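You operate a simulated robot arm through the tools that you are given. There is no shell and no other tool.

You run a simulated robot arm. Do the job below in one go: nothing can be reset, and whatever is moved stays where it is left.

TASK
Set the rack supply to the volts on the job label and store it.
Fine: blue switch to SET-UP, volts dial, one press of STORE, blue switch back to RUN. Where these are worked on the way, their far stop is far enough and under half their travel is too little: blue switch.

It is judged by the outcome, as a careful person would: the job done as asked, and still so three seconds after it is handed in. It fails if anything else is knocked over, pushed out of place, dropped, spilled or broken.

THE ROBOT
A 7-joint arm with a two-finger parallel gripper, fixed in place. Base frame: the origin is at the foot of the arm, x ahead of it, y to its left, z up. Lengths are in mm, angles in rad, forces in N, time in s.
Its first joint turns from -2.897 to 2.897 rad. Payload 3.43 kg.
The tool frame sits at the grasp point between the pads (the TCP): z along the fingers, y along the line on which they close. The tips reach 30 mm beyond it. Largest opening 94 mm; finger width 28, thickness 10; the body of the gripper, 50 by 96 mm, starts 55 mm behind the TCP.
Orientation is told as [roll, pitch, yaw] about the base's x, y, z axes, in that order, counted from this pose: with the fingers straight down and closing along the base's y, the tool's x points along the base's -x, its y along +y and its z along -z.

THE INTERFACE
- The arm moves only by the tool drive_tool. Its argument "deltas" is a list of rows, each a list of 7 numbers: the shift along the tool's x, y, z in m, then the turn, a rotation vector about the tool's x, y, z in rad, then the finger opening in m, from 0 to 0.094. In form: [[tx, ty, tz, rx, ry, rz, claw], ...]. A call has 1 to 20 rows; each row shifts and turns the commanded pose from where the row before left it, along the tool's axes as they then stand. Each row takes 0.2 s and may step no farther than 50 mm and 0.15 rad from the row before; otherwise, or with a gripper value out of range, the whole call is refused. A pose out of reach is approached as far as the arm can. The call stops where the force on the tool passes 40 N (or 10 N more than at its start, if that is more) or the arm is blocked; 0.2 s more then pass. Each finger travels about 45 mm/s and halts on what it meets, pressing with about 23 N; the grip force reading is that of the motor and also rises with nothing between the fingers. The clock runs only during rows and for 0.2 s after the last one: add rows that do not move to give the fingers time. It gives the time, the measured TCP pose, the force on the tool (base axes), the opening and the grip force at its end, in the units of the frame above (readings bear some noise), with the torque about the TCP (base axes, N m) and any sound that the robot's microphone picked up, and new pictures: "show" is both (left out), scene, wrist or none.
- Cameras (640 x 400 px; columns grow to the right, rows downward): "scene" is fixed at [49.5, -651.1, 1483.5]; the picture's right is [0.63, -0.78, 0.00], its down [-0.59, -0.48, -0.65] and it looks along [0.50, 0.41, -0.76] (base axes); focal length 337 px, centre (320, 200). "wrist" rides on the gripper at [76, 14, -102] in the tool frame; the picture's right is [-0.18, 0.98, 0.00], its down [-0.75, -0.14, -0.64] and it looks along [-0.63, -0.12, 0.77] (tool axes); focal length 243 px, centre (320, 200). There is no depth. A picture from a camera that has moved, and an enlarged one, comes with that camera's place and axes in the base frame and with its lens.
- slide_trunk(by): slides the trunk up (or, below 0, down) by that many mm; the arm rides with it, the base frame stays. It gives what a move gives, with no picture.
- enlarge(camera, box): a new picture of the part [left, top, right, bottom] of that camera's present view, enlarged. The clock stands still meanwhile.
- finish_job(): hands the job in; it is judged then, once.

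Nothing tells you positions but the pictures and the camera data. Unless the task says otherwise, let go and move clear before handing in.

The tools are called by a JSON object that holds its "api" and its "payload". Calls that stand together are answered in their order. drive_tool: Moves the arm, as the interface text tells. Its arguments: {"type":"object","properties":{"deltas":{"type":"array","items":{"type":"array","items":{"type":"number"}}},"show":{"type":"string","enum":["both","scene","wrist","none"]}},"required":["deltas"]} The other tools are called the same way: slide_trunk (by) slides the trunk up or down; enlarge (camera, box) takes an enlarged picture of a part of a camera's view; finish_job () hands the job in.

At the start:

```text
t: 0.0
position: [371.5, -308.6, 996.7]
ee_rot: [-0.002, 0.0, 0.001]
contact_force: [0.1, -0.7, 1.0]
moment: [0.02, 0.01, 0.0]
gripper_width: 94.1
grip_force: 0.0
trunk travel left (down, up): [-300.0, 310.0]
```

scene: 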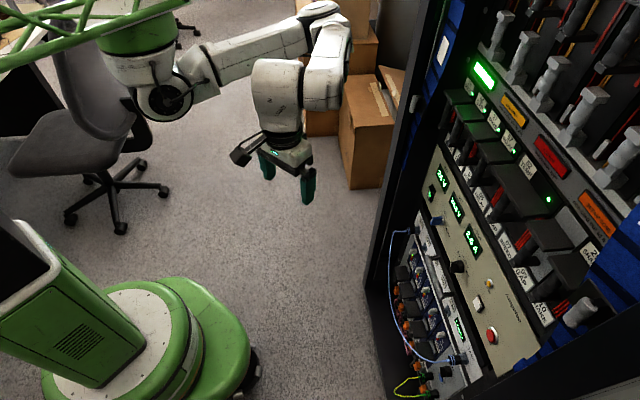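
wrist: 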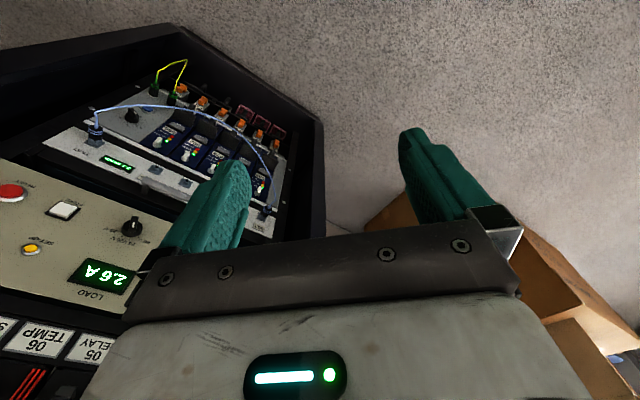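

I see an equipment rack to the right of the scene with a beige supply panel with displays, a dial, and buttons. I'll enlarge the views to read the labels before moving.

{"api": "enlarge", "payload": {"camera": "scene", "box": [400, 140, 560, 240]}}

{"api": "enlarge", "payload": {"camera": "scene", "box": [400, 240, 560, 340]}}

{"api": "enlarge", "payload": {"camera": "scene", "box": [370, 220, 530, 400]}}

{"api": "enlarge", "payload": {"camera": "wrist", "box": [0, 130, 240, 360]}}

```text
4.00 times, centred on (480, 190) of scene
camera zoom: at [49.5, -651.1, 1483.5], right [0.63, -0.78, 0.0], down [-0.59, -0.48, -0.65], along [0.5, 0.41, -0.76], focal length 1347 px, centre (-320, 240)
```

zoom: 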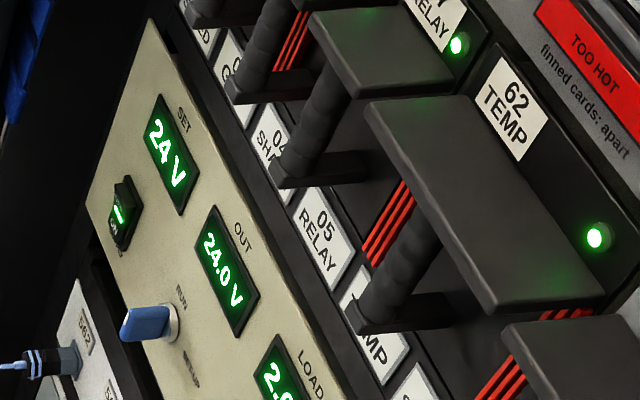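

```text
4.00 times, centred on (480, 290) of scene
camera zoom: at [49.5, -651.1, 1483.5], right [0.63, -0.78, 0.0], down [-0.59, -0.48, -0.65], along [0.5, 0.41, -0.76], focal length 1347 px, centre (-320, -160)
```

zoom: 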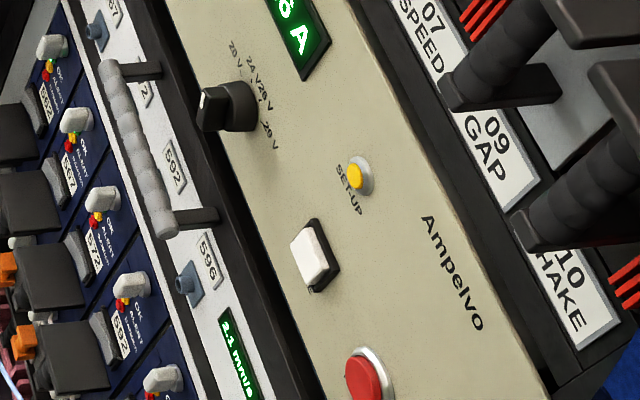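

```text
2.22 times, centred on (450, 310) of scene
camera zoom: at [49.5, -651.1, 1483.5], right [0.63, -0.78, 0.0], down [-0.59, -0.48, -0.65], along [0.5, 0.41, -0.76], focal length 748 px, centre (31, -44)
```

zoom: 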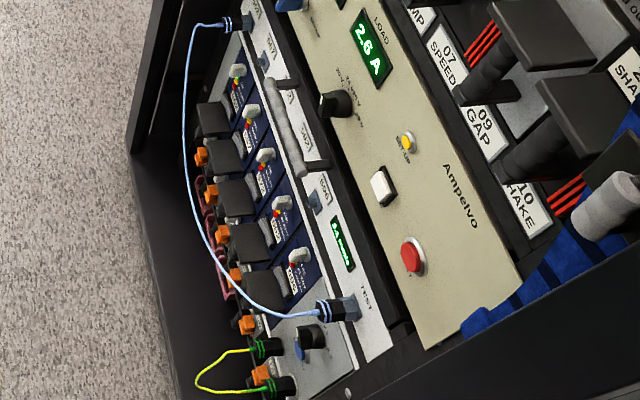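

```text
1.74 times, centred on (120, 245) of wrist
camera zoom: at [295.0, -293.5, 1099.6], right [0.18, 0.98, 0.0], down [0.75, -0.14, 0.64], along [0.63, -0.12, -0.77], focal length 422 px, centre (668, 122)
```

zoom: 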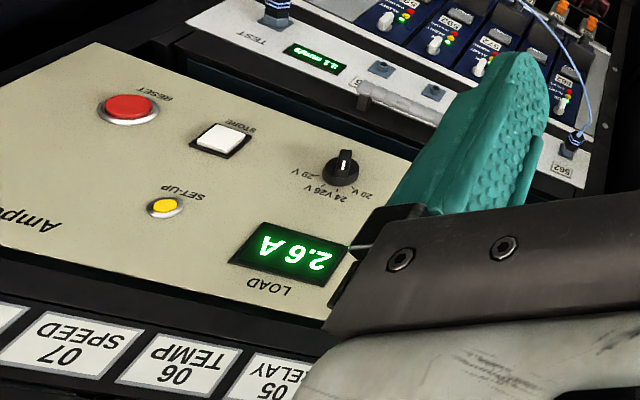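

The supply panel holds SET/OUT/LOAD displays, a blue RUN/SET-UP switch, a volts dial, a yellow SET-UP lamp, a white STORE button and a red RESET. I'll look for the job label elsewhere on the rack.

{"api": "enlarge", "payload": {"camera": "scene", "box": [400, 0, 560, 100]}}

{"api": "enlarge", "payload": {"camera": "scene", "box": [480, 80, 640, 180]}}

{"api": "enlarge", "payload": {"camera": "scene", "box": [480, 170, 640, 270]}}

{"api": "enlarge", "payload": {"camera": "scene", "box": [520, 250, 640, 400]}}

{"api": "enlarge", "payload": {"camera": "scene", "box": [430, 60, 530, 140]}}

{"api": "enlarge", "payload": {"camera": "scene", "box": [440, 240, 500, 280]}}

{"api": "enlarge", "payload": {"camera": "wrist", "box": [80, 50, 320, 210]}}

```text
4.00 times, centred on (480, 50) of scene
camera zoom: at [49.5, -651.1, 1483.5], right [0.63, -0.78, 0.0], down [-0.59, -0.48, -0.65], along [0.5, 0.41, -0.76], focal length 1347 px, centre (-320, 800)
```

zoom: 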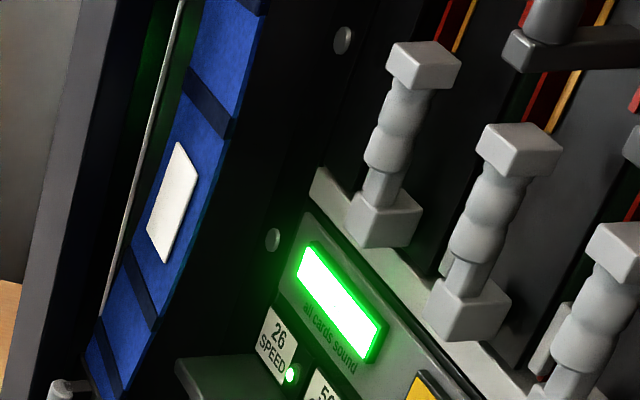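

```text
4.00 times, centred on (560, 130) of scene
camera zoom: at [49.5, -651.1, 1483.5], right [0.63, -0.78, 0.0], down [-0.59, -0.48, -0.65], along [0.5, 0.41, -0.76], focal length 1347 px, centre (-640, 480)
```

zoom: 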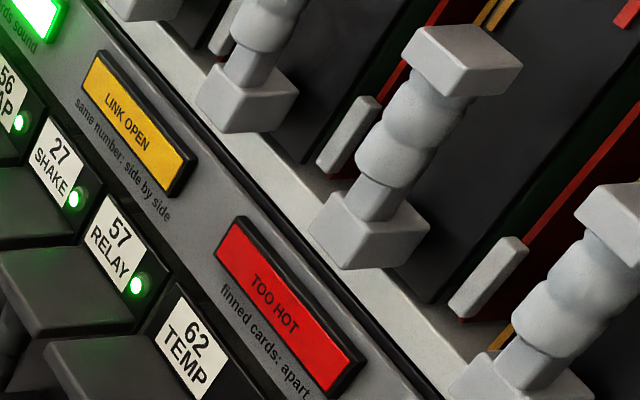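

```text
4.00 times, centred on (560, 220) of scene
camera zoom: at [49.5, -651.1, 1483.5], right [0.63, -0.78, 0.0], down [-0.59, -0.48, -0.65], along [0.5, 0.41, -0.76], focal length 1347 px, centre (-640, 120)
```

zoom: 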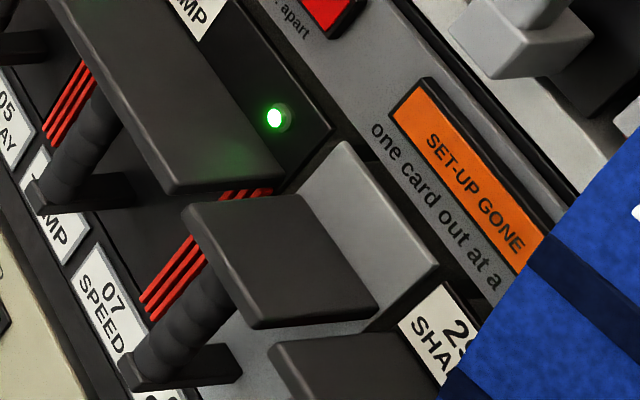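

```text
2.67 times, centred on (580, 325) of scene
camera zoom: at [49.5, -651.1, 1483.5], right [0.63, -0.78, 0.0], down [-0.59, -0.48, -0.65], along [0.5, 0.41, -0.76], focal length 898 px, centre (-373, -133)
```

zoom: 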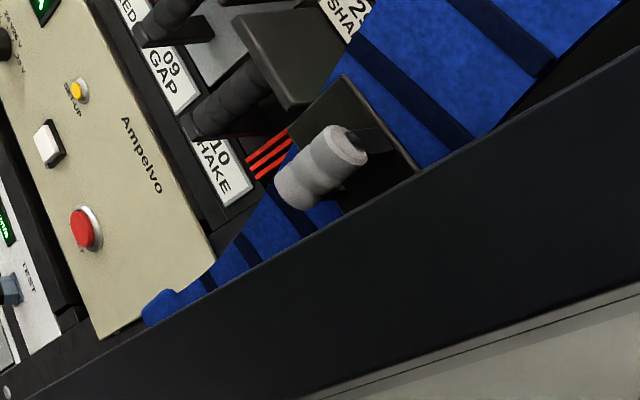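

```text
5.00 times, centred on (480, 100) of scene
camera zoom: at [49.5, -651.1, 1483.5], right [0.63, -0.78, 0.0], down [-0.59, -0.48, -0.65], along [0.5, 0.41, -0.76], focal length 1684 px, centre (-480, 700)
```

zoom: 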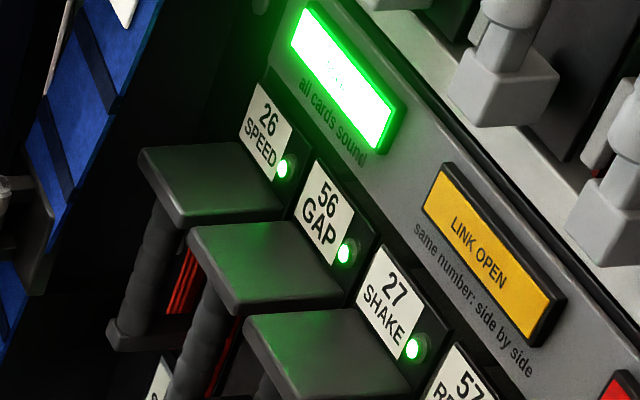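

```text
10.00 times, centred on (470, 260) of scene
camera zoom: at [49.5, -651.1, 1483.5], right [0.63, -0.78, 0.0], down [-0.59, -0.48, -0.65], along [0.5, 0.41, -0.76], focal length 3368 px, centre (-1180, -400)
```

zoom: 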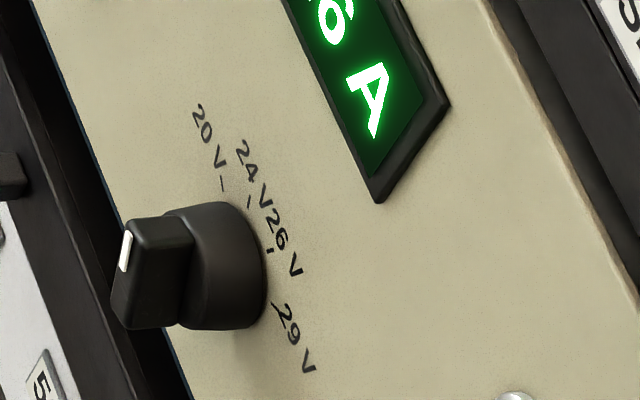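

```text
2.50 times, centred on (200, 130) of wrist
camera zoom: at [295.0, -293.5, 1099.6], right [0.18, 0.98, 0.0], down [0.75, -0.14, 0.64], along [0.63, -0.12, -0.77], focal length 606 px, centre (620, 375)
```

zoom: 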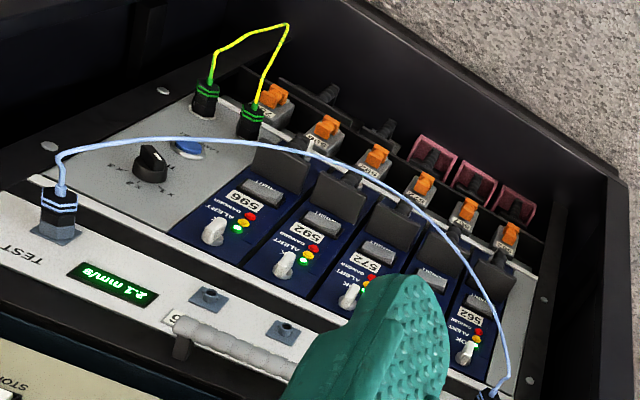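

The supply panel lies in a vertical plane facing the robot at about 45° (roughly: dial (528,-661,820), STORE (467,-722,829), blue switch (619,-571,829)). I haven't found the job label, so I'll turn the wrist camera to look squarely at the rack.

{"api": "drive_tool", "payload": {"deltas": [[0, 0, 0, 0, 0, 0.131, 0.094], [0, 0, 0, 0, 0, 0.131, 0.094], [0, 0, 0, 0, 0, 0.131, 0.094], [0, 0, 0, 0, 0, 0.131, 0.094], [0, 0, 0, 0, 0, 0.131, 0.094], [0, 0, 0, 0, 0, 0.13, 0.094]], "show": "both"}}

```text
t: 1.4
position: [371.5, -307.7, 997.8]
ee_rot: [0.001, 0.0, -0.788]
contact_force: [0.0, -0.8, 0.0]
moment: [0.03, -0.01, 0.0]
gripper_width: 94.2
grip_force: 0.2
trunk travel left (down, up): [-300.0, 310.0]
camera wrist: at [327.2, -243.6, 1099.9], right [0.83, 0.56, 0.0], down [0.43, -0.63, 0.64], along [0.36, -0.53, -0.77], focal length 243 px, centre (320, 200)
```

scene: 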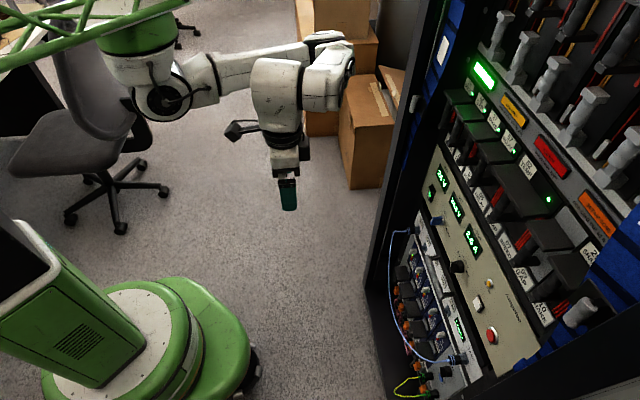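
wrist: 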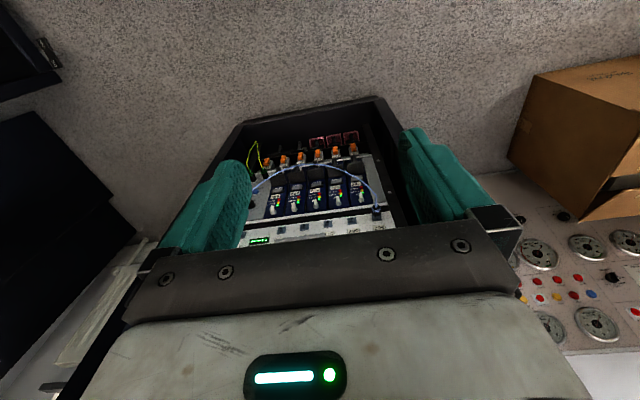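

The yaw matched the command. The rack is centred now, upside-down in the image; next I pitch the tool up so the wrist camera looks about horizontally at the rack.

{"api": "drive_tool", "payload": {"deltas": [[0, 0, 0, 0, -0.145, 0, 0.094], [0, 0, 0, 0, -0.145, 0, 0.094], [0, 0, 0, 0, -0.145, 0, 0.094], [0, 0, 0, 0, -0.145, 0, 0.094], [0, 0, 0, 0, -0.145, 0, 0.094]], "show": "both"}}

```text
t: 2.6
position: [373.2, -308.9, 996.6]
ee_rot: [-0.001, -0.729, -0.784]
contact_force: [-0.2, 0.1, 0.6]
moment: [-0.04, 0.01, 0.0]
gripper_width: 94.1
grip_force: 0.1
trunk travel left (down, up): [-300.0, 310.0]
camera wrist: at [293.3, -208.8, 1022.7], right [0.79, 0.6, 0.12], down [0.0, -0.2, 0.98], along [0.61, -0.78, -0.15], focal length 243 px, centre (320, 200)
```

scene: 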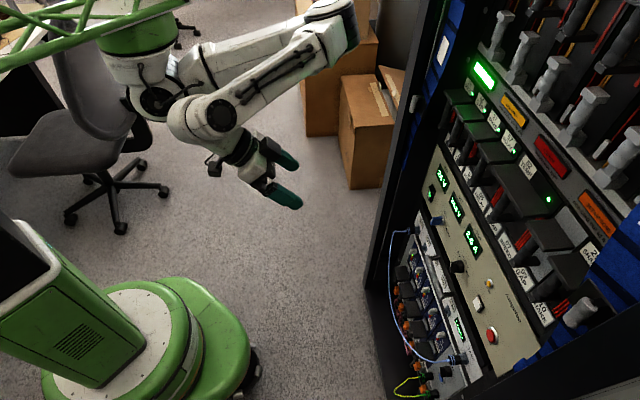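
wrist: 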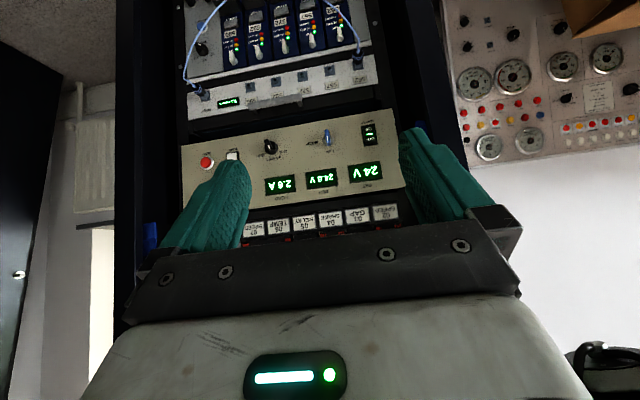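

The panel is now in view, upside-down. I'll enlarge the panel and its surroundings to look for the job label.

{"api": "enlarge", "payload": {"camera": "wrist", "box": [170, 100, 410, 250]}}

{"api": "enlarge", "payload": {"camera": "wrist", "box": [170, 0, 410, 150]}}

{"api": "enlarge", "payload": {"camera": "wrist", "box": [440, 0, 640, 170]}}

{"api": "enlarge", "payload": {"camera": "wrist", "box": [0, 60, 200, 260]}}

```text
2.67 times, centred on (290, 175) of wrist
camera zoom: at [293.3, -208.8, 1022.7], right [0.79, 0.6, 0.12], down [0.0, -0.2, 0.98], along [0.61, -0.78, -0.15], focal length 647 px, centre (400, 267)
```

zoom: 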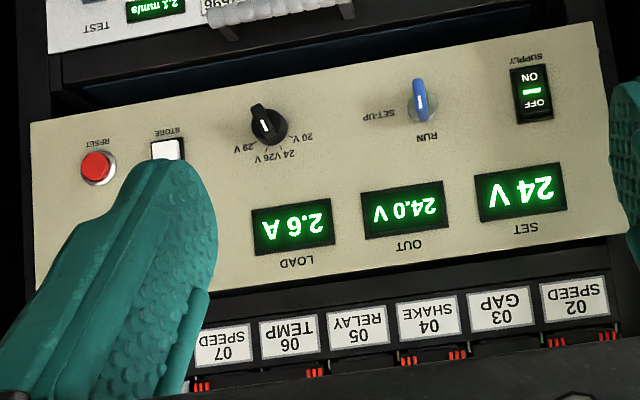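

```text
2.67 times, centred on (290, 75) of wrist
camera zoom: at [293.3, -208.8, 1022.7], right [0.79, 0.6, 0.12], down [0.0, -0.2, 0.98], along [0.61, -0.78, -0.15], focal length 647 px, centre (400, 533)
```

zoom: 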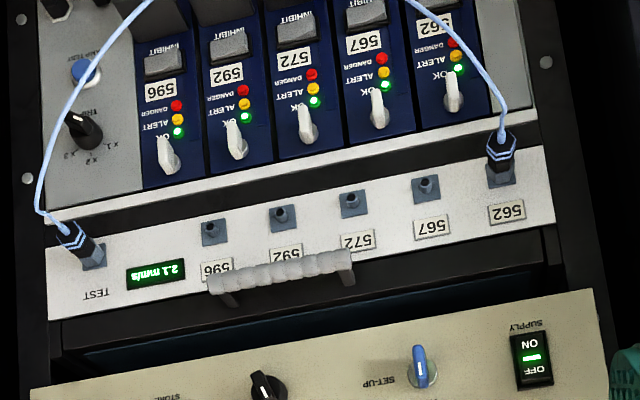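

```text
2.35 times, centred on (540, 85) of wrist
camera zoom: at [293.3, -208.8, 1022.7], right [0.79, 0.6, 0.12], down [0.0, -0.2, 0.98], along [0.61, -0.78, -0.15], focal length 571 px, centre (-198, 471)
```

zoom: 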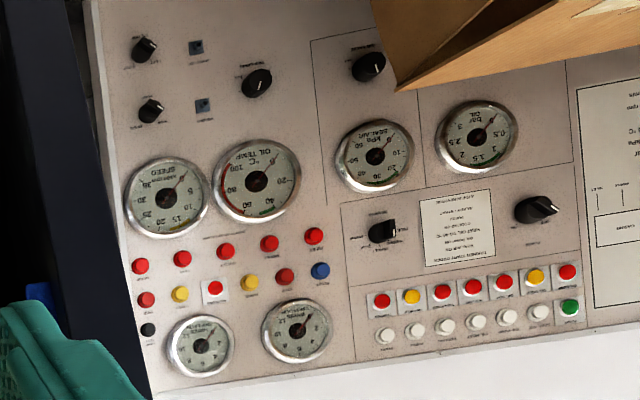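

```text
2.00 times, centred on (100, 160) of wrist
camera zoom: at [293.3, -208.8, 1022.7], right [0.79, 0.6, 0.12], down [0.0, -0.2, 0.98], along [0.61, -0.78, -0.15], focal length 485 px, centre (760, 280)
```

zoom: 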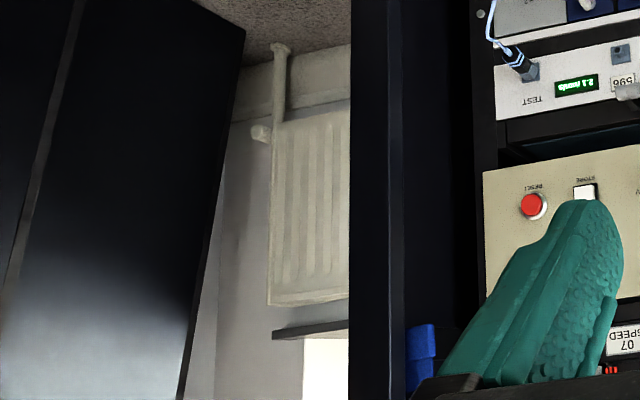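

No job label on the lower panels so far. I'll pitch up further to look at the upper rack (cards, blue sleeve label areas).

{"api": "drive_tool", "payload": {"deltas": [[0, 0, 0, 0, -0.145, 0, 0.094], [0, 0, 0, 0, -0.145, 0, 0.094], [0, 0, 0, 0, -0.145, 0, 0.094], [0, 0, 0, 0, -0.145, 0, 0.094]], "show": "both"}}

```text
t: 3.6
position: [362.6, -323.4, 971.1]
ee_rot: [0.007, -1.29, -0.791]
contact_force: [1.0, -0.8, -0.3]
moment: [0.03, 0.02, 0.0]
gripper_width: 93.8
grip_force: 0.3
out of reach, approached as far as the arm can: row 1, 2, 3, 4
trunk travel left (down, up): [-300.0, 310.0]
camera wrist: at [286.6, -228.6, 927.3], right [0.73, 0.66, 0.18], down [-0.39, 0.19, 0.9], along [0.56, -0.73, 0.39], focal length 243 px, centre (320, 200)
```

scene: 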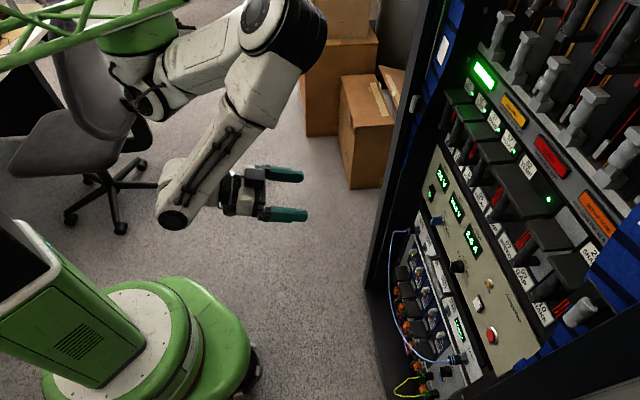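
wrist: 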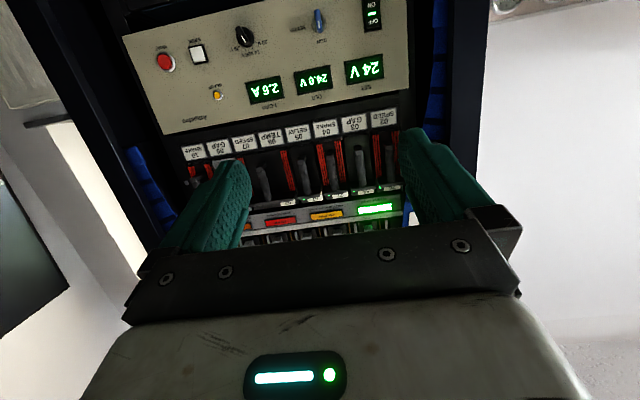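

I can see the row of cards and the blue sleeves on either side, with something white on the right-hand one. I'll enlarge those regions.

{"api": "enlarge", "payload": {"camera": "wrist", "box": [370, 40, 470, 240]}}

{"api": "enlarge", "payload": {"camera": "wrist", "box": [110, 90, 260, 250]}}

{"api": "enlarge", "payload": {"camera": "wrist", "box": [230, 100, 420, 245]}}

{"api": "enlarge", "payload": {"camera": "wrist", "box": [130, 0, 400, 150]}}

```text
2.00 times, centred on (420, 140) of wrist
camera zoom: at [286.6, -228.6, 927.3], right [0.73, 0.66, 0.18], down [-0.39, 0.19, 0.9], along [0.56, -0.73, 0.39], focal length 485 px, centre (120, 320)
```

zoom: 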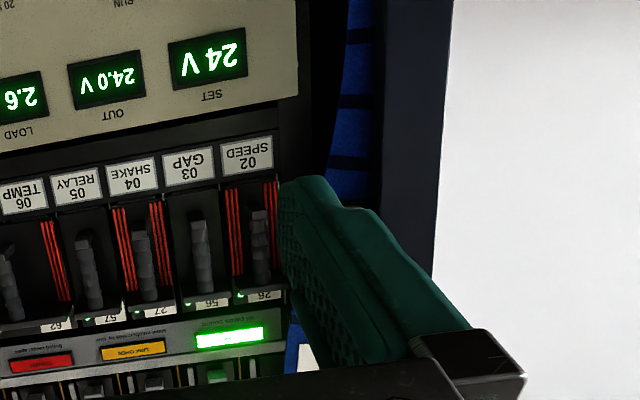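

```text
2.50 times, centred on (185, 170) of wrist
camera zoom: at [286.6, -228.6, 927.3], right [0.73, 0.66, 0.18], down [-0.39, 0.19, 0.9], along [0.56, -0.73, 0.39], focal length 606 px, centre (658, 275)
```

zoom: 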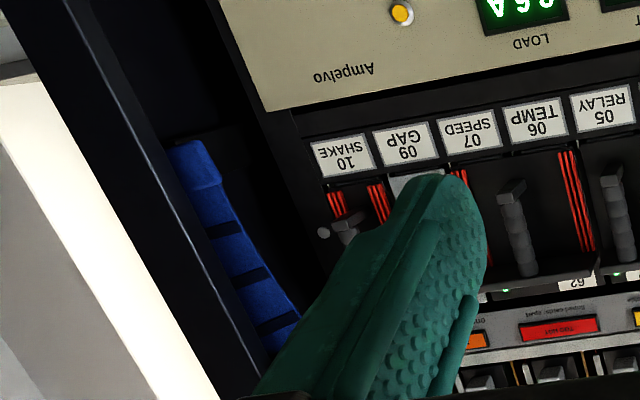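

```text
2.76 times, centred on (325, 172) of wrist
camera zoom: at [286.6, -228.6, 927.3], right [0.73, 0.66, 0.18], down [-0.39, 0.19, 0.9], along [0.56, -0.73, 0.39], focal length 669 px, centre (306, 276)
```

zoom: 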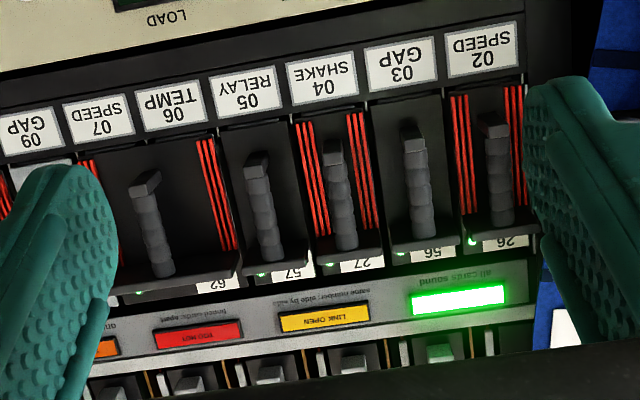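

```text
2.37 times, centred on (265, 75) of wrist
camera zoom: at [286.6, -228.6, 927.3], right [0.73, 0.66, 0.18], down [-0.39, 0.19, 0.9], along [0.56, -0.73, 0.39], focal length 575 px, centre (450, 496)
```

zoom: 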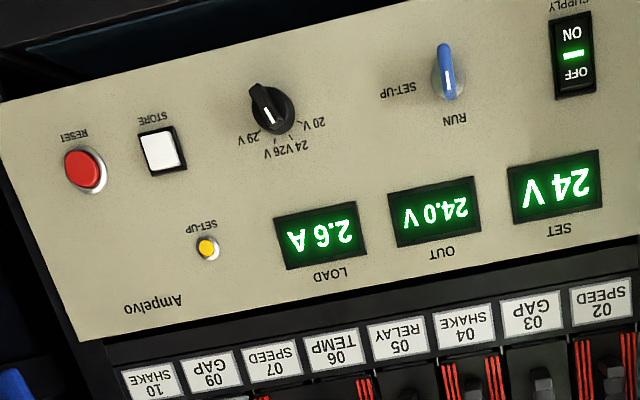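

The white card on the left-hand blue sleeve (near (787,-401,1130)) is a candidate for the job label. I'll pitch back down and raise the trunk to see it.

{"api": "drive_tool", "payload": {"deltas": [[0, 0, 0, 0, 0.145, 0, 0.094], [0, 0, 0, 0, 0.145, 0, 0.094], [0, 0, 0, 0, 0.145, 0, 0.094], [0, 0, 0, 0, 0.145, 0, 0.094]], "show": "none"}}

{"api": "slide_trunk", "payload": {"by": 250}}

{"api": "drive_tool", "payload": {"deltas": [[0, 0, 0, 0, 0, 0, 0.094]], "show": "both"}}

```text
t: 4.6
position: [362.4, -326.5, 977.1]
ee_rot: [0.002, -0.726, -0.786]
contact_force: [-0.2, 0.0, 0.1]
moment: [0.01, 0.0, 0.02]
gripper_width: 94.1
grip_force: 0.0
trunk travel left (down, up): [-300.0, 310.0]
```

```text
t: 7.2
position: [363.0, -326.3, 1227.5]
ee_rot: [-0.001, -0.726, -0.787]
contact_force: [0.8, -0.1, -0.4]
moment: [0.01, -0.04, -0.01]
gripper_width: 94.0
grip_force: 0.0
trunk travel left (down, up): [-550.0, 60.0]
```

```text
t: 7.6
position: [362.1, -325.8, 1226.4]
ee_rot: [0.001, -0.727, -0.786]
contact_force: [-0.1, 0.2, -0.1]
moment: [0.04, -0.01, 0.02]
gripper_width: 94.1
grip_force: 0.0
trunk travel left (down, up): [-550.0, 60.0]
camera wrist: at [283.1, -227.0, 1253.2], right [0.79, 0.6, 0.12], down [0.0, -0.2, 0.98], along [0.61, -0.78, -0.16], focal length 243 px, centre (320, 200)
```

scene: 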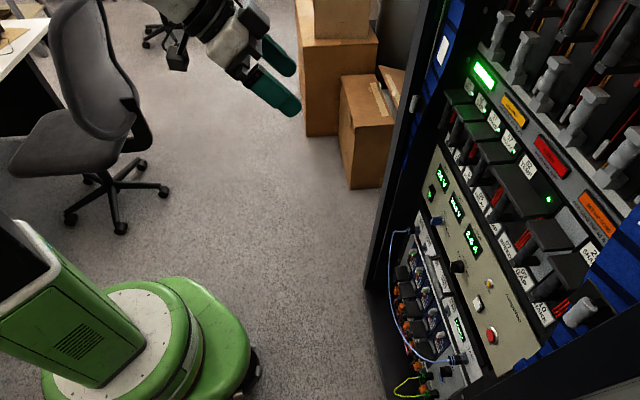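
wrist: 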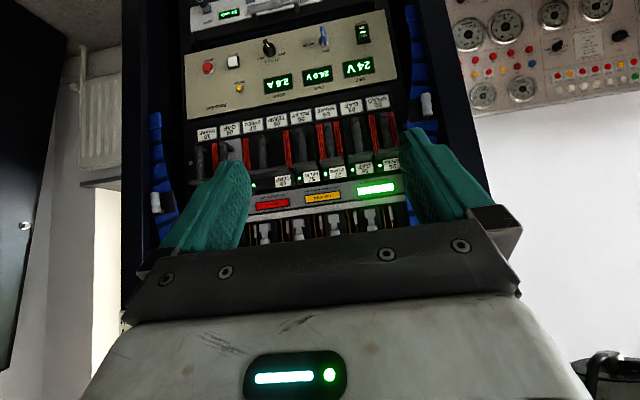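

The trunk rose 250 mm and I now see more of the upper rack. I'll close the fingers to unblock the sides and raise the hand further to look for the label.

{"api": "drive_tool", "payload": {"deltas": [[-0.0332, 0, -0.0373, 0, 0, 0, 0.06], [-0.0332, 0, -0.0373, 0, 0, 0, 0.03], [-0.0332, 0, -0.0373, 0, 0, 0, 0.0], [0, 0, 0, 0, 0, 0, 0.0], [0, 0, 0, 0, 0, 0, 0.0], [0, 0, 0, 0, 0, 0, 0.0]], "show": "wrist"}}

```text
t: 9.0
position: [363.3, -324.0, 1374.4]
ee_rot: [0.0, -0.725, -0.787]
contact_force: [0.1, 0.4, 0.9]
moment: [0.06, -0.02, 0.02]
gripper_width: 0.0
grip_force: 23.0
trunk travel left (down, up): [-550.0, 60.0]
camera wrist: at [282.9, -225.3, 1400.4], right [0.79, 0.6, 0.12], down [0.0, -0.2, 0.98], along [0.61, -0.78, -0.16], focal length 243 px, centre (320, 200)
```

wrist: 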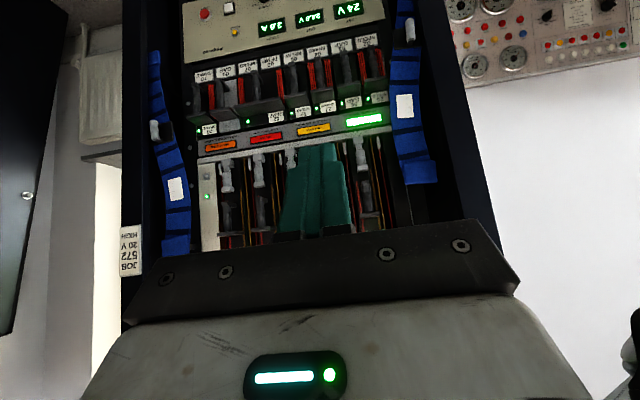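

The job label is visible on the rack's right post: "JOB 572 20 V HIGH". I'll enlarge it to be sure.

{"api": "enlarge", "payload": {"camera": "wrist", "box": [110, 210, 170, 290]}}

{"api": "enlarge", "payload": {"camera": "wrist", "box": [140, 30, 430, 240]}}

{"api": "enlarge", "payload": {"camera": "wrist", "box": [380, 60, 460, 140]}}

```text
5.00 times, centred on (140, 250) of wrist
camera zoom: at [282.9, -225.3, 1400.4], right [0.79, 0.6, 0.12], down [0.0, -0.2, 0.98], along [0.61, -0.78, -0.16], focal length 1213 px, centre (1220, -50)
```

zoom: 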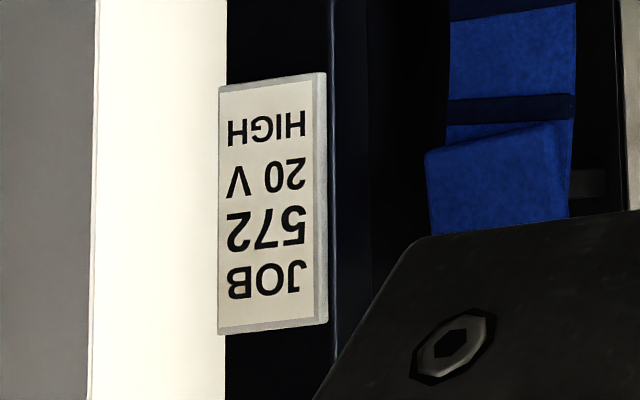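

```text
1.90 times, centred on (285, 135) of wrist
camera zoom: at [282.9, -225.3, 1400.4], right [0.79, 0.6, 0.12], down [0.0, -0.2, 0.98], along [0.61, -0.78, -0.16], focal length 462 px, centre (387, 324)
```

zoom: 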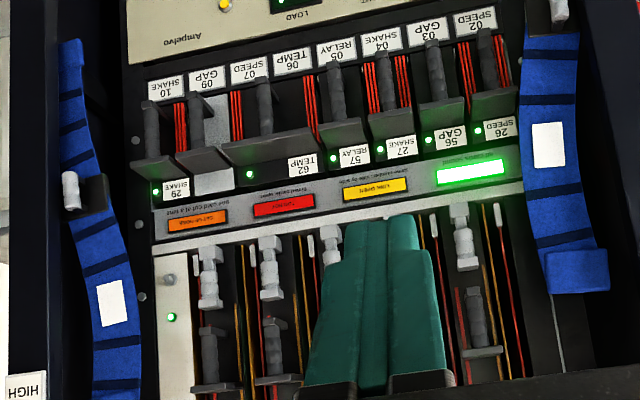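

```text
5.00 times, centred on (420, 100) of wrist
camera zoom: at [282.9, -225.3, 1400.4], right [0.79, 0.6, 0.12], down [0.0, -0.2, 0.98], along [0.61, -0.78, -0.16], focal length 1213 px, centre (-180, 700)
```

zoom: 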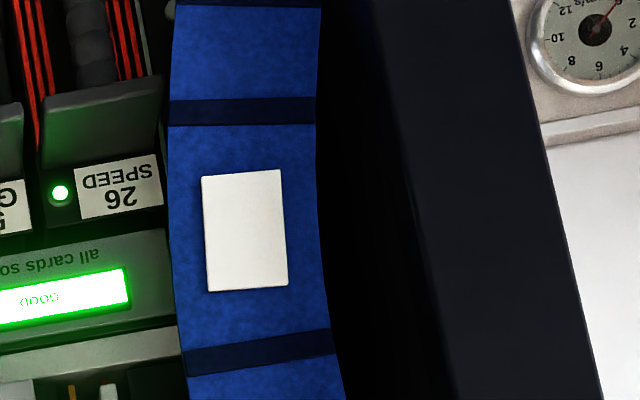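

The job label reads JOB 572 / 20 V / HIGH, so the supply must be set to 20 V (it is at 24 V now). Both blue switch and dial look like rotary wing knobs. I'll come back down with trunk and arm and face the panel squarely for a close look.

{"api": "drive_tool", "payload": {"deltas": [[0.0332, 0, 0.0373, 0, 0, 0, 0.03], [0.0332, 0, 0.0373, 0, 0, 0, 0.06], [0.0332, 0, 0.0373, 0, 0, 0, 0.06]], "show": "none"}}

{"api": "slide_trunk", "payload": {"by": -250}}

{"api": "drive_tool", "payload": {"deltas": [[-0.0069, -0.0153, 0.0309, 0, 0, 0, 0.06], [-0.0069, -0.0153, 0.0309, 0, 0, 0, 0.06], [-0.0069, -0.0153, 0.0309, 0, 0, 0, 0.06], [-0.0069, -0.0153, 0.0309, 0, 0, 0, 0.06]], "show": "both"}}

```text
t: 9.8
position: [363.6, -325.5, 1227.2]
ee_rot: [0.001, -0.725, -0.783]
contact_force: [0.8, -0.3, -0.3]
moment: [0.01, 0.02, -0.02]
gripper_width: 60.0
grip_force: 0.0
trunk travel left (down, up): [-550.0, 60.0]
```

```text
t: 12.4
position: [362.2, -325.6, 976.9]
ee_rot: [0.001, -0.728, -0.786]
contact_force: [-0.3, 0.3, 0.4]
moment: [-0.01, 0.0, 0.01]
gripper_width: 60.2
grip_force: 0.0
trunk travel left (down, up): [-300.0, 310.0]
```

```text
t: 13.4
position: [392.9, -441.5, 901.4]
ee_rot: [-0.001, -0.724, -0.785]
contact_force: [0.6, 0.5, -0.8]
moment: [-0.02, -0.03, -0.03]
gripper_width: 59.9
grip_force: 0.1
trunk travel left (down, up): [-300.0, 310.0]
camera wrist: at [313.1, -342.4, 928.0], right [0.79, 0.6, 0.12], down [0.0, -0.2, 0.98], along [0.61, -0.78, -0.15], focal length 243 px, centre (320, 200)
```

scene: 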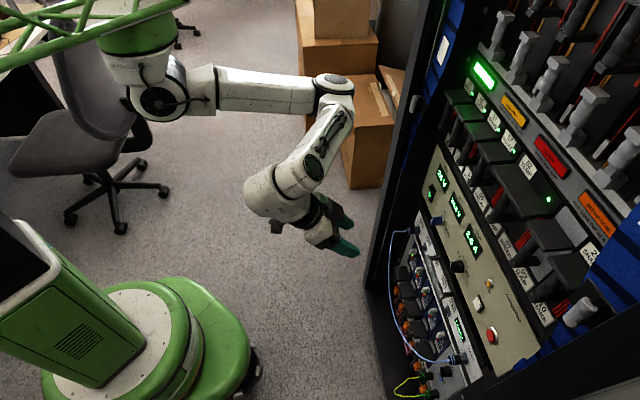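
wrist: 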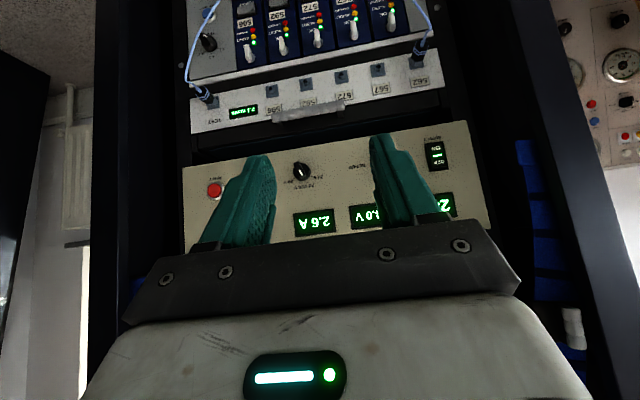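

I see the panel about 250 mm ahead of the TCP. I continue to the viewing position while pitching up towards horizontal.

{"api": "drive_tool", "payload": {"deltas": [[-0.0069, -0.0153, 0.0309, 0, 0, 0, 0.06], [-0.0069, -0.0153, 0.0309, 0, 0, 0, 0.06], [-0.0069, -0.0153, 0.0309, 0, 0, 0, 0.06], [0, 0, 0, 0, -0.14, 0, 0.06], [0, 0, 0, 0, -0.14, 0, 0.06], [0, 0, 0, 0, -0.14, 0, 0.06], [0, 0, 0, 0, -0.14, 0, 0.06], [0, 0, 0, 0, -0.14, 0, 0.06]], "show": "both"}}

```text
t: 15.2
position: [413.1, -529.1, 848.3]
ee_rot: [0.001, -1.429, -0.786]
contact_force: [1.4, 0.5, 0.4]
moment: [0.0, -0.01, 0.0]
gripper_width: 60.0
grip_force: 0.1
trunk travel left (down, up): [-300.0, 310.0]
camera wrist: at [343.6, -438.2, 786.8], right [0.71, 0.68, 0.18], down [-0.47, 0.27, 0.84], along [0.52, -0.68, 0.51], focal length 243 px, centre (320, 200)
```

scene: 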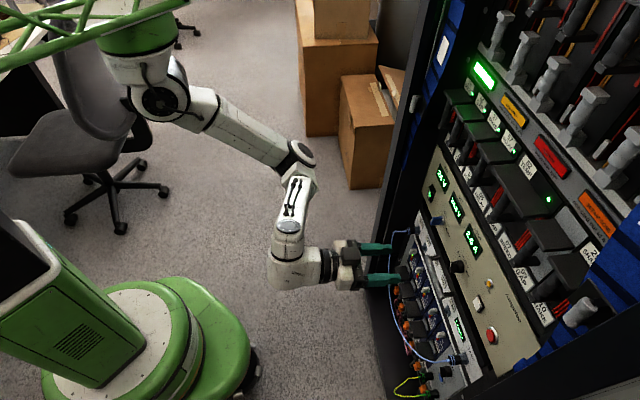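
wrist: 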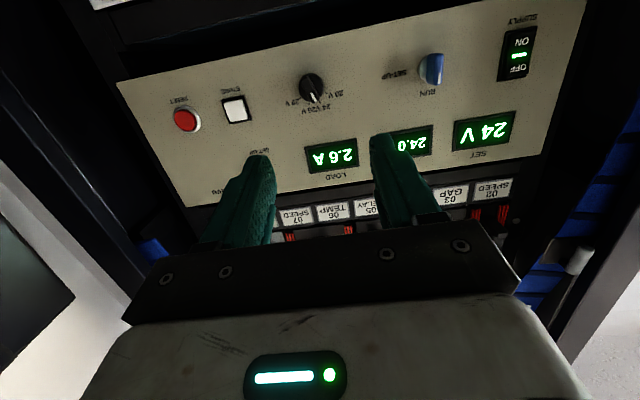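

The hand is nearly horizontal facing the panel. I'll enlarge the panel to study the knobs.

{"api": "enlarge", "payload": {"camera": "wrist", "box": [260, 40, 360, 120]}}

{"api": "enlarge", "payload": {"camera": "wrist", "box": [370, 20, 470, 120]}}

{"api": "enlarge", "payload": {"camera": "wrist", "box": [110, 0, 560, 240]}}

{"api": "enlarge", "payload": {"camera": "wrist", "box": [150, 70, 290, 180]}}

```text
5.00 times, centred on (310, 80) of wrist
camera zoom: at [343.6, -438.2, 786.8], right [0.71, 0.68, 0.18], down [-0.47, 0.27, 0.84], along [0.52, -0.68, 0.51], focal length 1213 px, centre (370, 800)
```

zoom: 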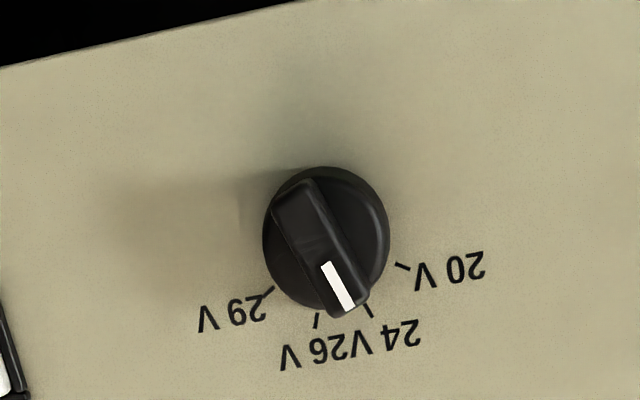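

```text
4.00 times, centred on (420, 70) of wrist
camera zoom: at [343.6, -438.2, 786.8], right [0.71, 0.68, 0.18], down [-0.47, 0.27, 0.84], along [0.52, -0.68, 0.51], focal length 970 px, centre (-80, 720)
```

zoom: 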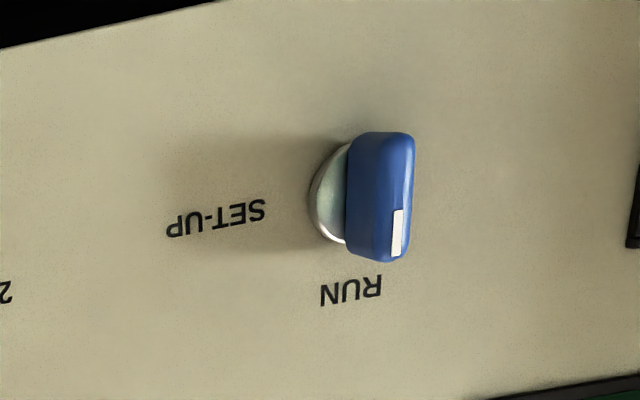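

```text
1.42 times, centred on (335, 120) of wrist
camera zoom: at [343.6, -438.2, 786.8], right [0.71, 0.68, 0.18], down [-0.47, 0.27, 0.84], along [0.52, -0.68, 0.51], focal length 345 px, centre (299, 314)
```

zoom: 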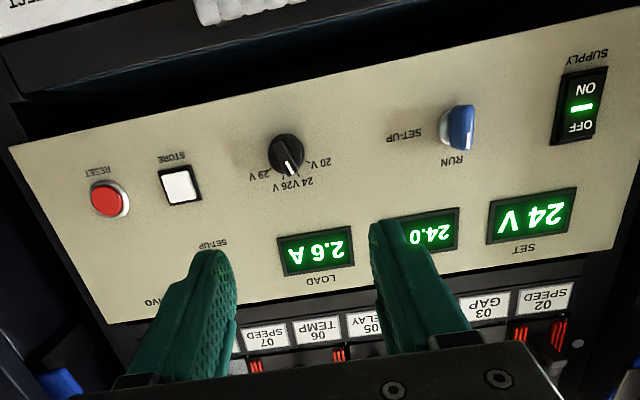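

```text
3.64 times, centred on (220, 125) of wrist
camera zoom: at [343.6, -438.2, 786.8], right [0.71, 0.68, 0.18], down [-0.47, 0.27, 0.84], along [0.52, -0.68, 0.51], focal length 882 px, centre (684, 473)
```

zoom: 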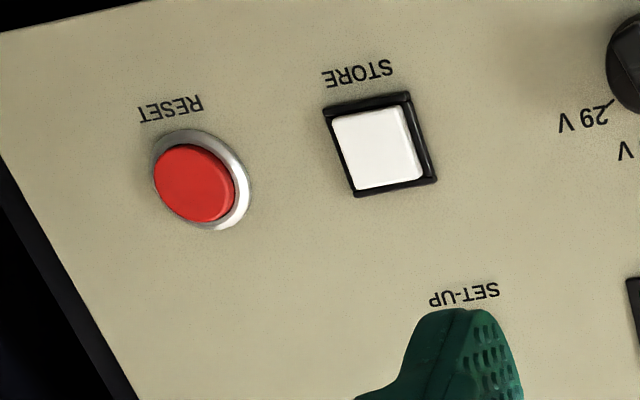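

The label asks for 20 V; dial ticks are at about -60° (20), -20° (24, current), +20° (26), +60° (29). The blue switch is a vertical wing at RUN with SET-UP 90° clockwise. I'll level the tool and move in front of the blue switch (about L=33, Z=823 in panel coordinates) for a close check.

{"api": "drive_tool", "payload": {"deltas": [[0, 0, 0, 0, -0.146, 0, 0.05], [0.006, 0.029, 0.014, 0, 0, 0, 0.05], [0.006, 0.029, 0.014, 0, 0, 0, 0.05], [0.006, 0.029, 0.014, 0, 0, 0, 0.05], [0.006, 0.028, 0.014, 0, 0, 0, 0.05], [0, 0, 0, 0, 0, 0, 0.05]], "show": "both"}}

```text
t: 16.6
position: [531.9, -486.6, 822.0]
ee_rot: [3.087, -1.57, 2.412]
contact_force: [-0.6, -0.5, 0.1]
moment: [0.01, 0.01, -0.02]
gripper_width: 50.0
grip_force: 0.1
trunk travel left (down, up): [-300.0, 310.0]
camera wrist: at [468.4, -403.3, 746.2], right [0.69, 0.69, 0.18], down [-0.55, 0.35, 0.75], along [0.46, -0.63, 0.63], focal length 243 px, centre (320, 200)
```

scene: 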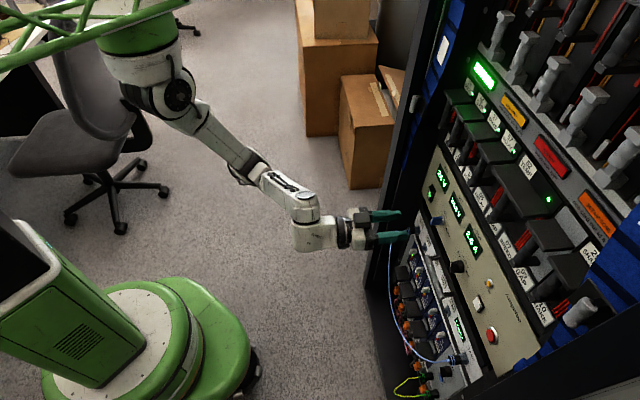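
wrist: 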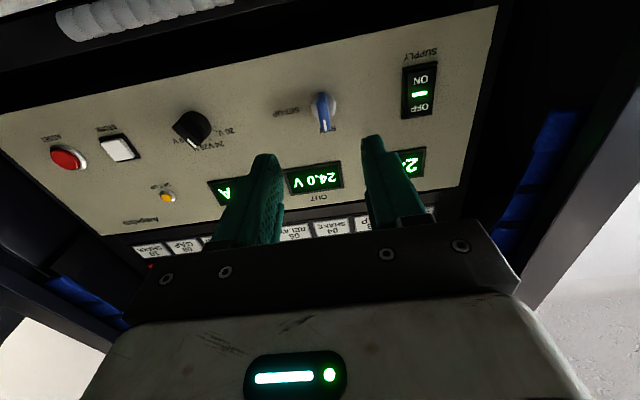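

The tool now points straight at the panel, TCP about 120 mm from it. I'll enlarge the blue switch to refine its position.

{"api": "enlarge", "payload": {"camera": "wrist", "box": [260, 70, 400, 160]}}

{"api": "enlarge", "payload": {"camera": "scene", "box": [340, 180, 480, 270]}}

{"api": "enlarge", "payload": {"camera": "wrist", "box": [0, 60, 240, 220]}}

```text
4.44 times, centred on (330, 115) of wrist
camera zoom: at [468.4, -403.3, 746.2], right [0.69, 0.69, 0.18], down [-0.55, 0.35, 0.75], along [0.46, -0.63, 0.63], focal length 1078 px, centre (276, 578)
```

zoom: 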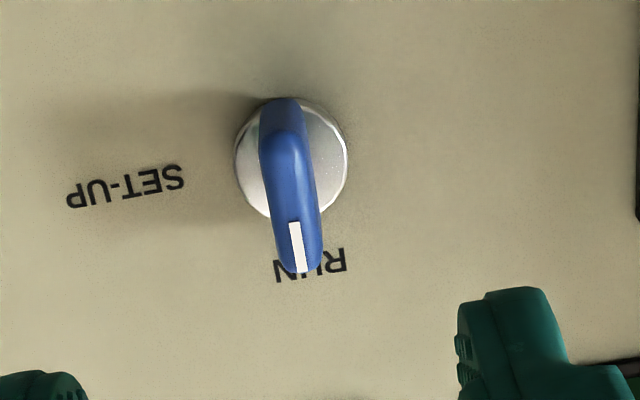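

```text
4.44 times, centred on (410, 225) of scene
camera zoom: at [49.5, -651.1, 1483.5], right [0.63, -0.78, 0.0], down [-0.59, -0.48, -0.65], along [0.5, 0.41, -0.76], focal length 1497 px, centre (-80, 89)
```

zoom: 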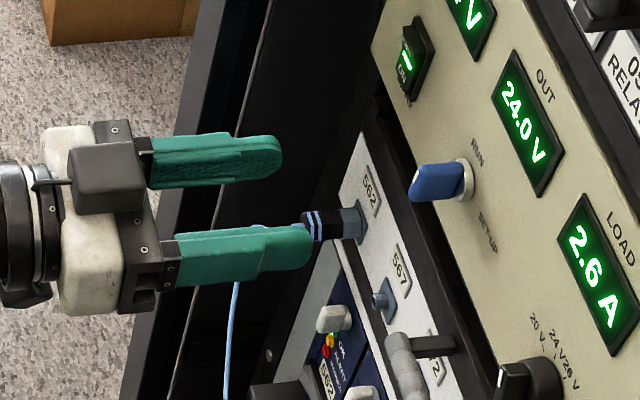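

```text
2.50 times, centred on (120, 140) of wrist
camera zoom: at [468.4, -403.3, 746.2], right [0.69, 0.69, 0.18], down [-0.55, 0.35, 0.75], along [0.46, -0.63, 0.63], focal length 606 px, centre (820, 350)
```

zoom: 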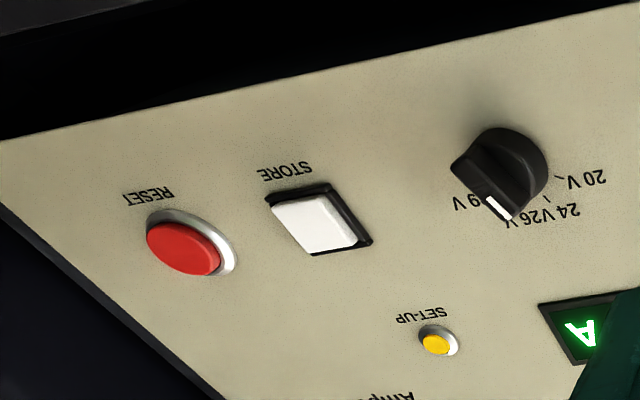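

Blue switch axis is around L=35, Z=820, its wing front about 28 mm proud of the panel. I'll shift by 3 mm and advance with fingers open 50 mm to straddle the wing.

{"api": "drive_tool", "payload": {"deltas": [[0.0015, 0.0032, 0.01, 0, 0, 0, 0.05], [0, 0, 0.02, 0, 0, 0, 0.05], [0, 0, 0.02, 0, 0, 0, 0.05], [0, 0, 0.015, 0, 0, 0, 0.05], [0, 0, 0, 0, 0, 0, 0.05]], "show": "both"}}

{"api": "enlarge", "payload": {"camera": "wrist", "box": [230, 60, 410, 240]}}

{"api": "enlarge", "payload": {"camera": "scene", "box": [360, 170, 480, 260]}}

```text
t: 17.8
position: [580.4, -530.6, 821.8]
ee_rot: [1.832, -1.572, -2.615]
contact_force: [0.3, -0.4, -0.2]
moment: [-0.02, 0.0, 0.02]
gripper_width: 49.9
grip_force: 0.0
trunk travel left (down, up): [-300.0, 310.0]
camera wrist: at [518.0, -446.4, 745.3], right [0.69, 0.69, 0.18], down [-0.55, 0.35, 0.75], along [0.46, -0.63, 0.63], focal length 243 px, centre (320, 200)
```

scene: 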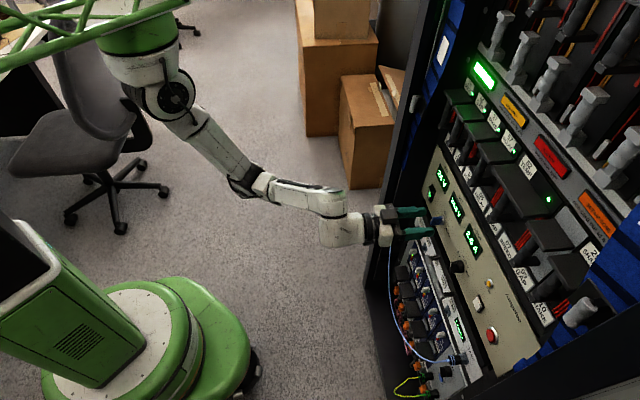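
wrist: 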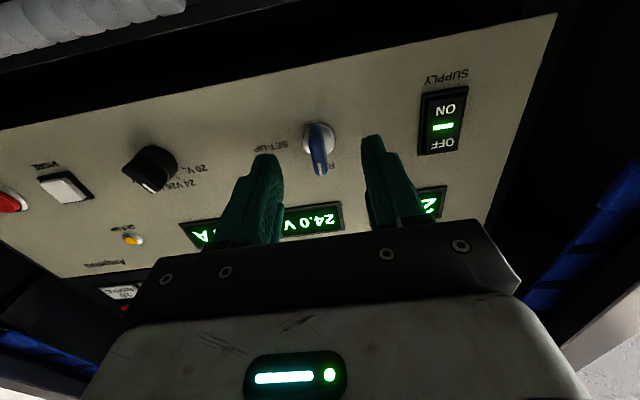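

```text
2.22 times, centred on (320, 150) of wrist
camera zoom: at [518.0, -446.4, 745.3], right [0.69, 0.69, 0.18], down [-0.55, 0.35, 0.75], along [0.46, -0.63, 0.63], focal length 539 px, centre (320, 311)
```

zoom: 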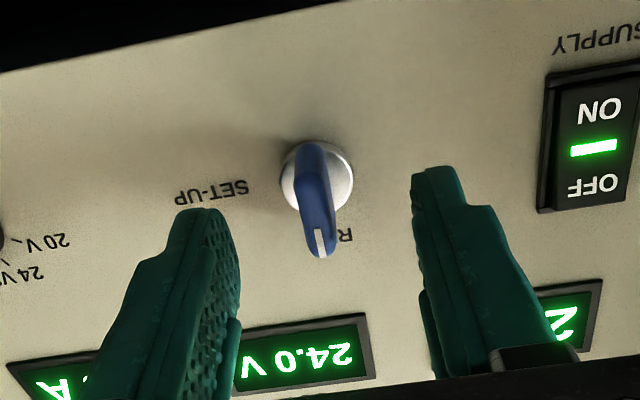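

```text
4.44 times, centred on (420, 215) of scene
camera zoom: at [49.5, -651.1, 1483.5], right [0.63, -0.78, 0.0], down [-0.59, -0.48, -0.65], along [0.5, 0.41, -0.76], focal length 1497 px, centre (-124, 133)
```

zoom: 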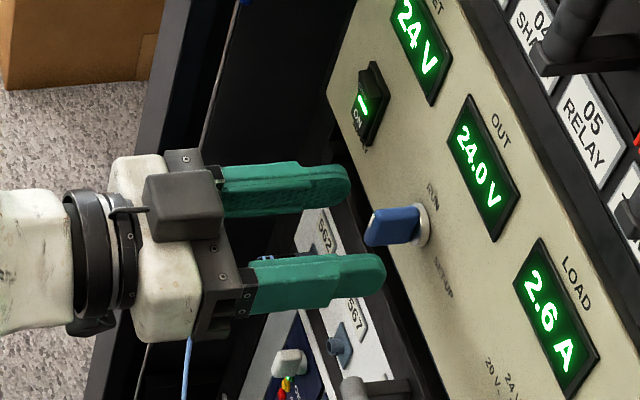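

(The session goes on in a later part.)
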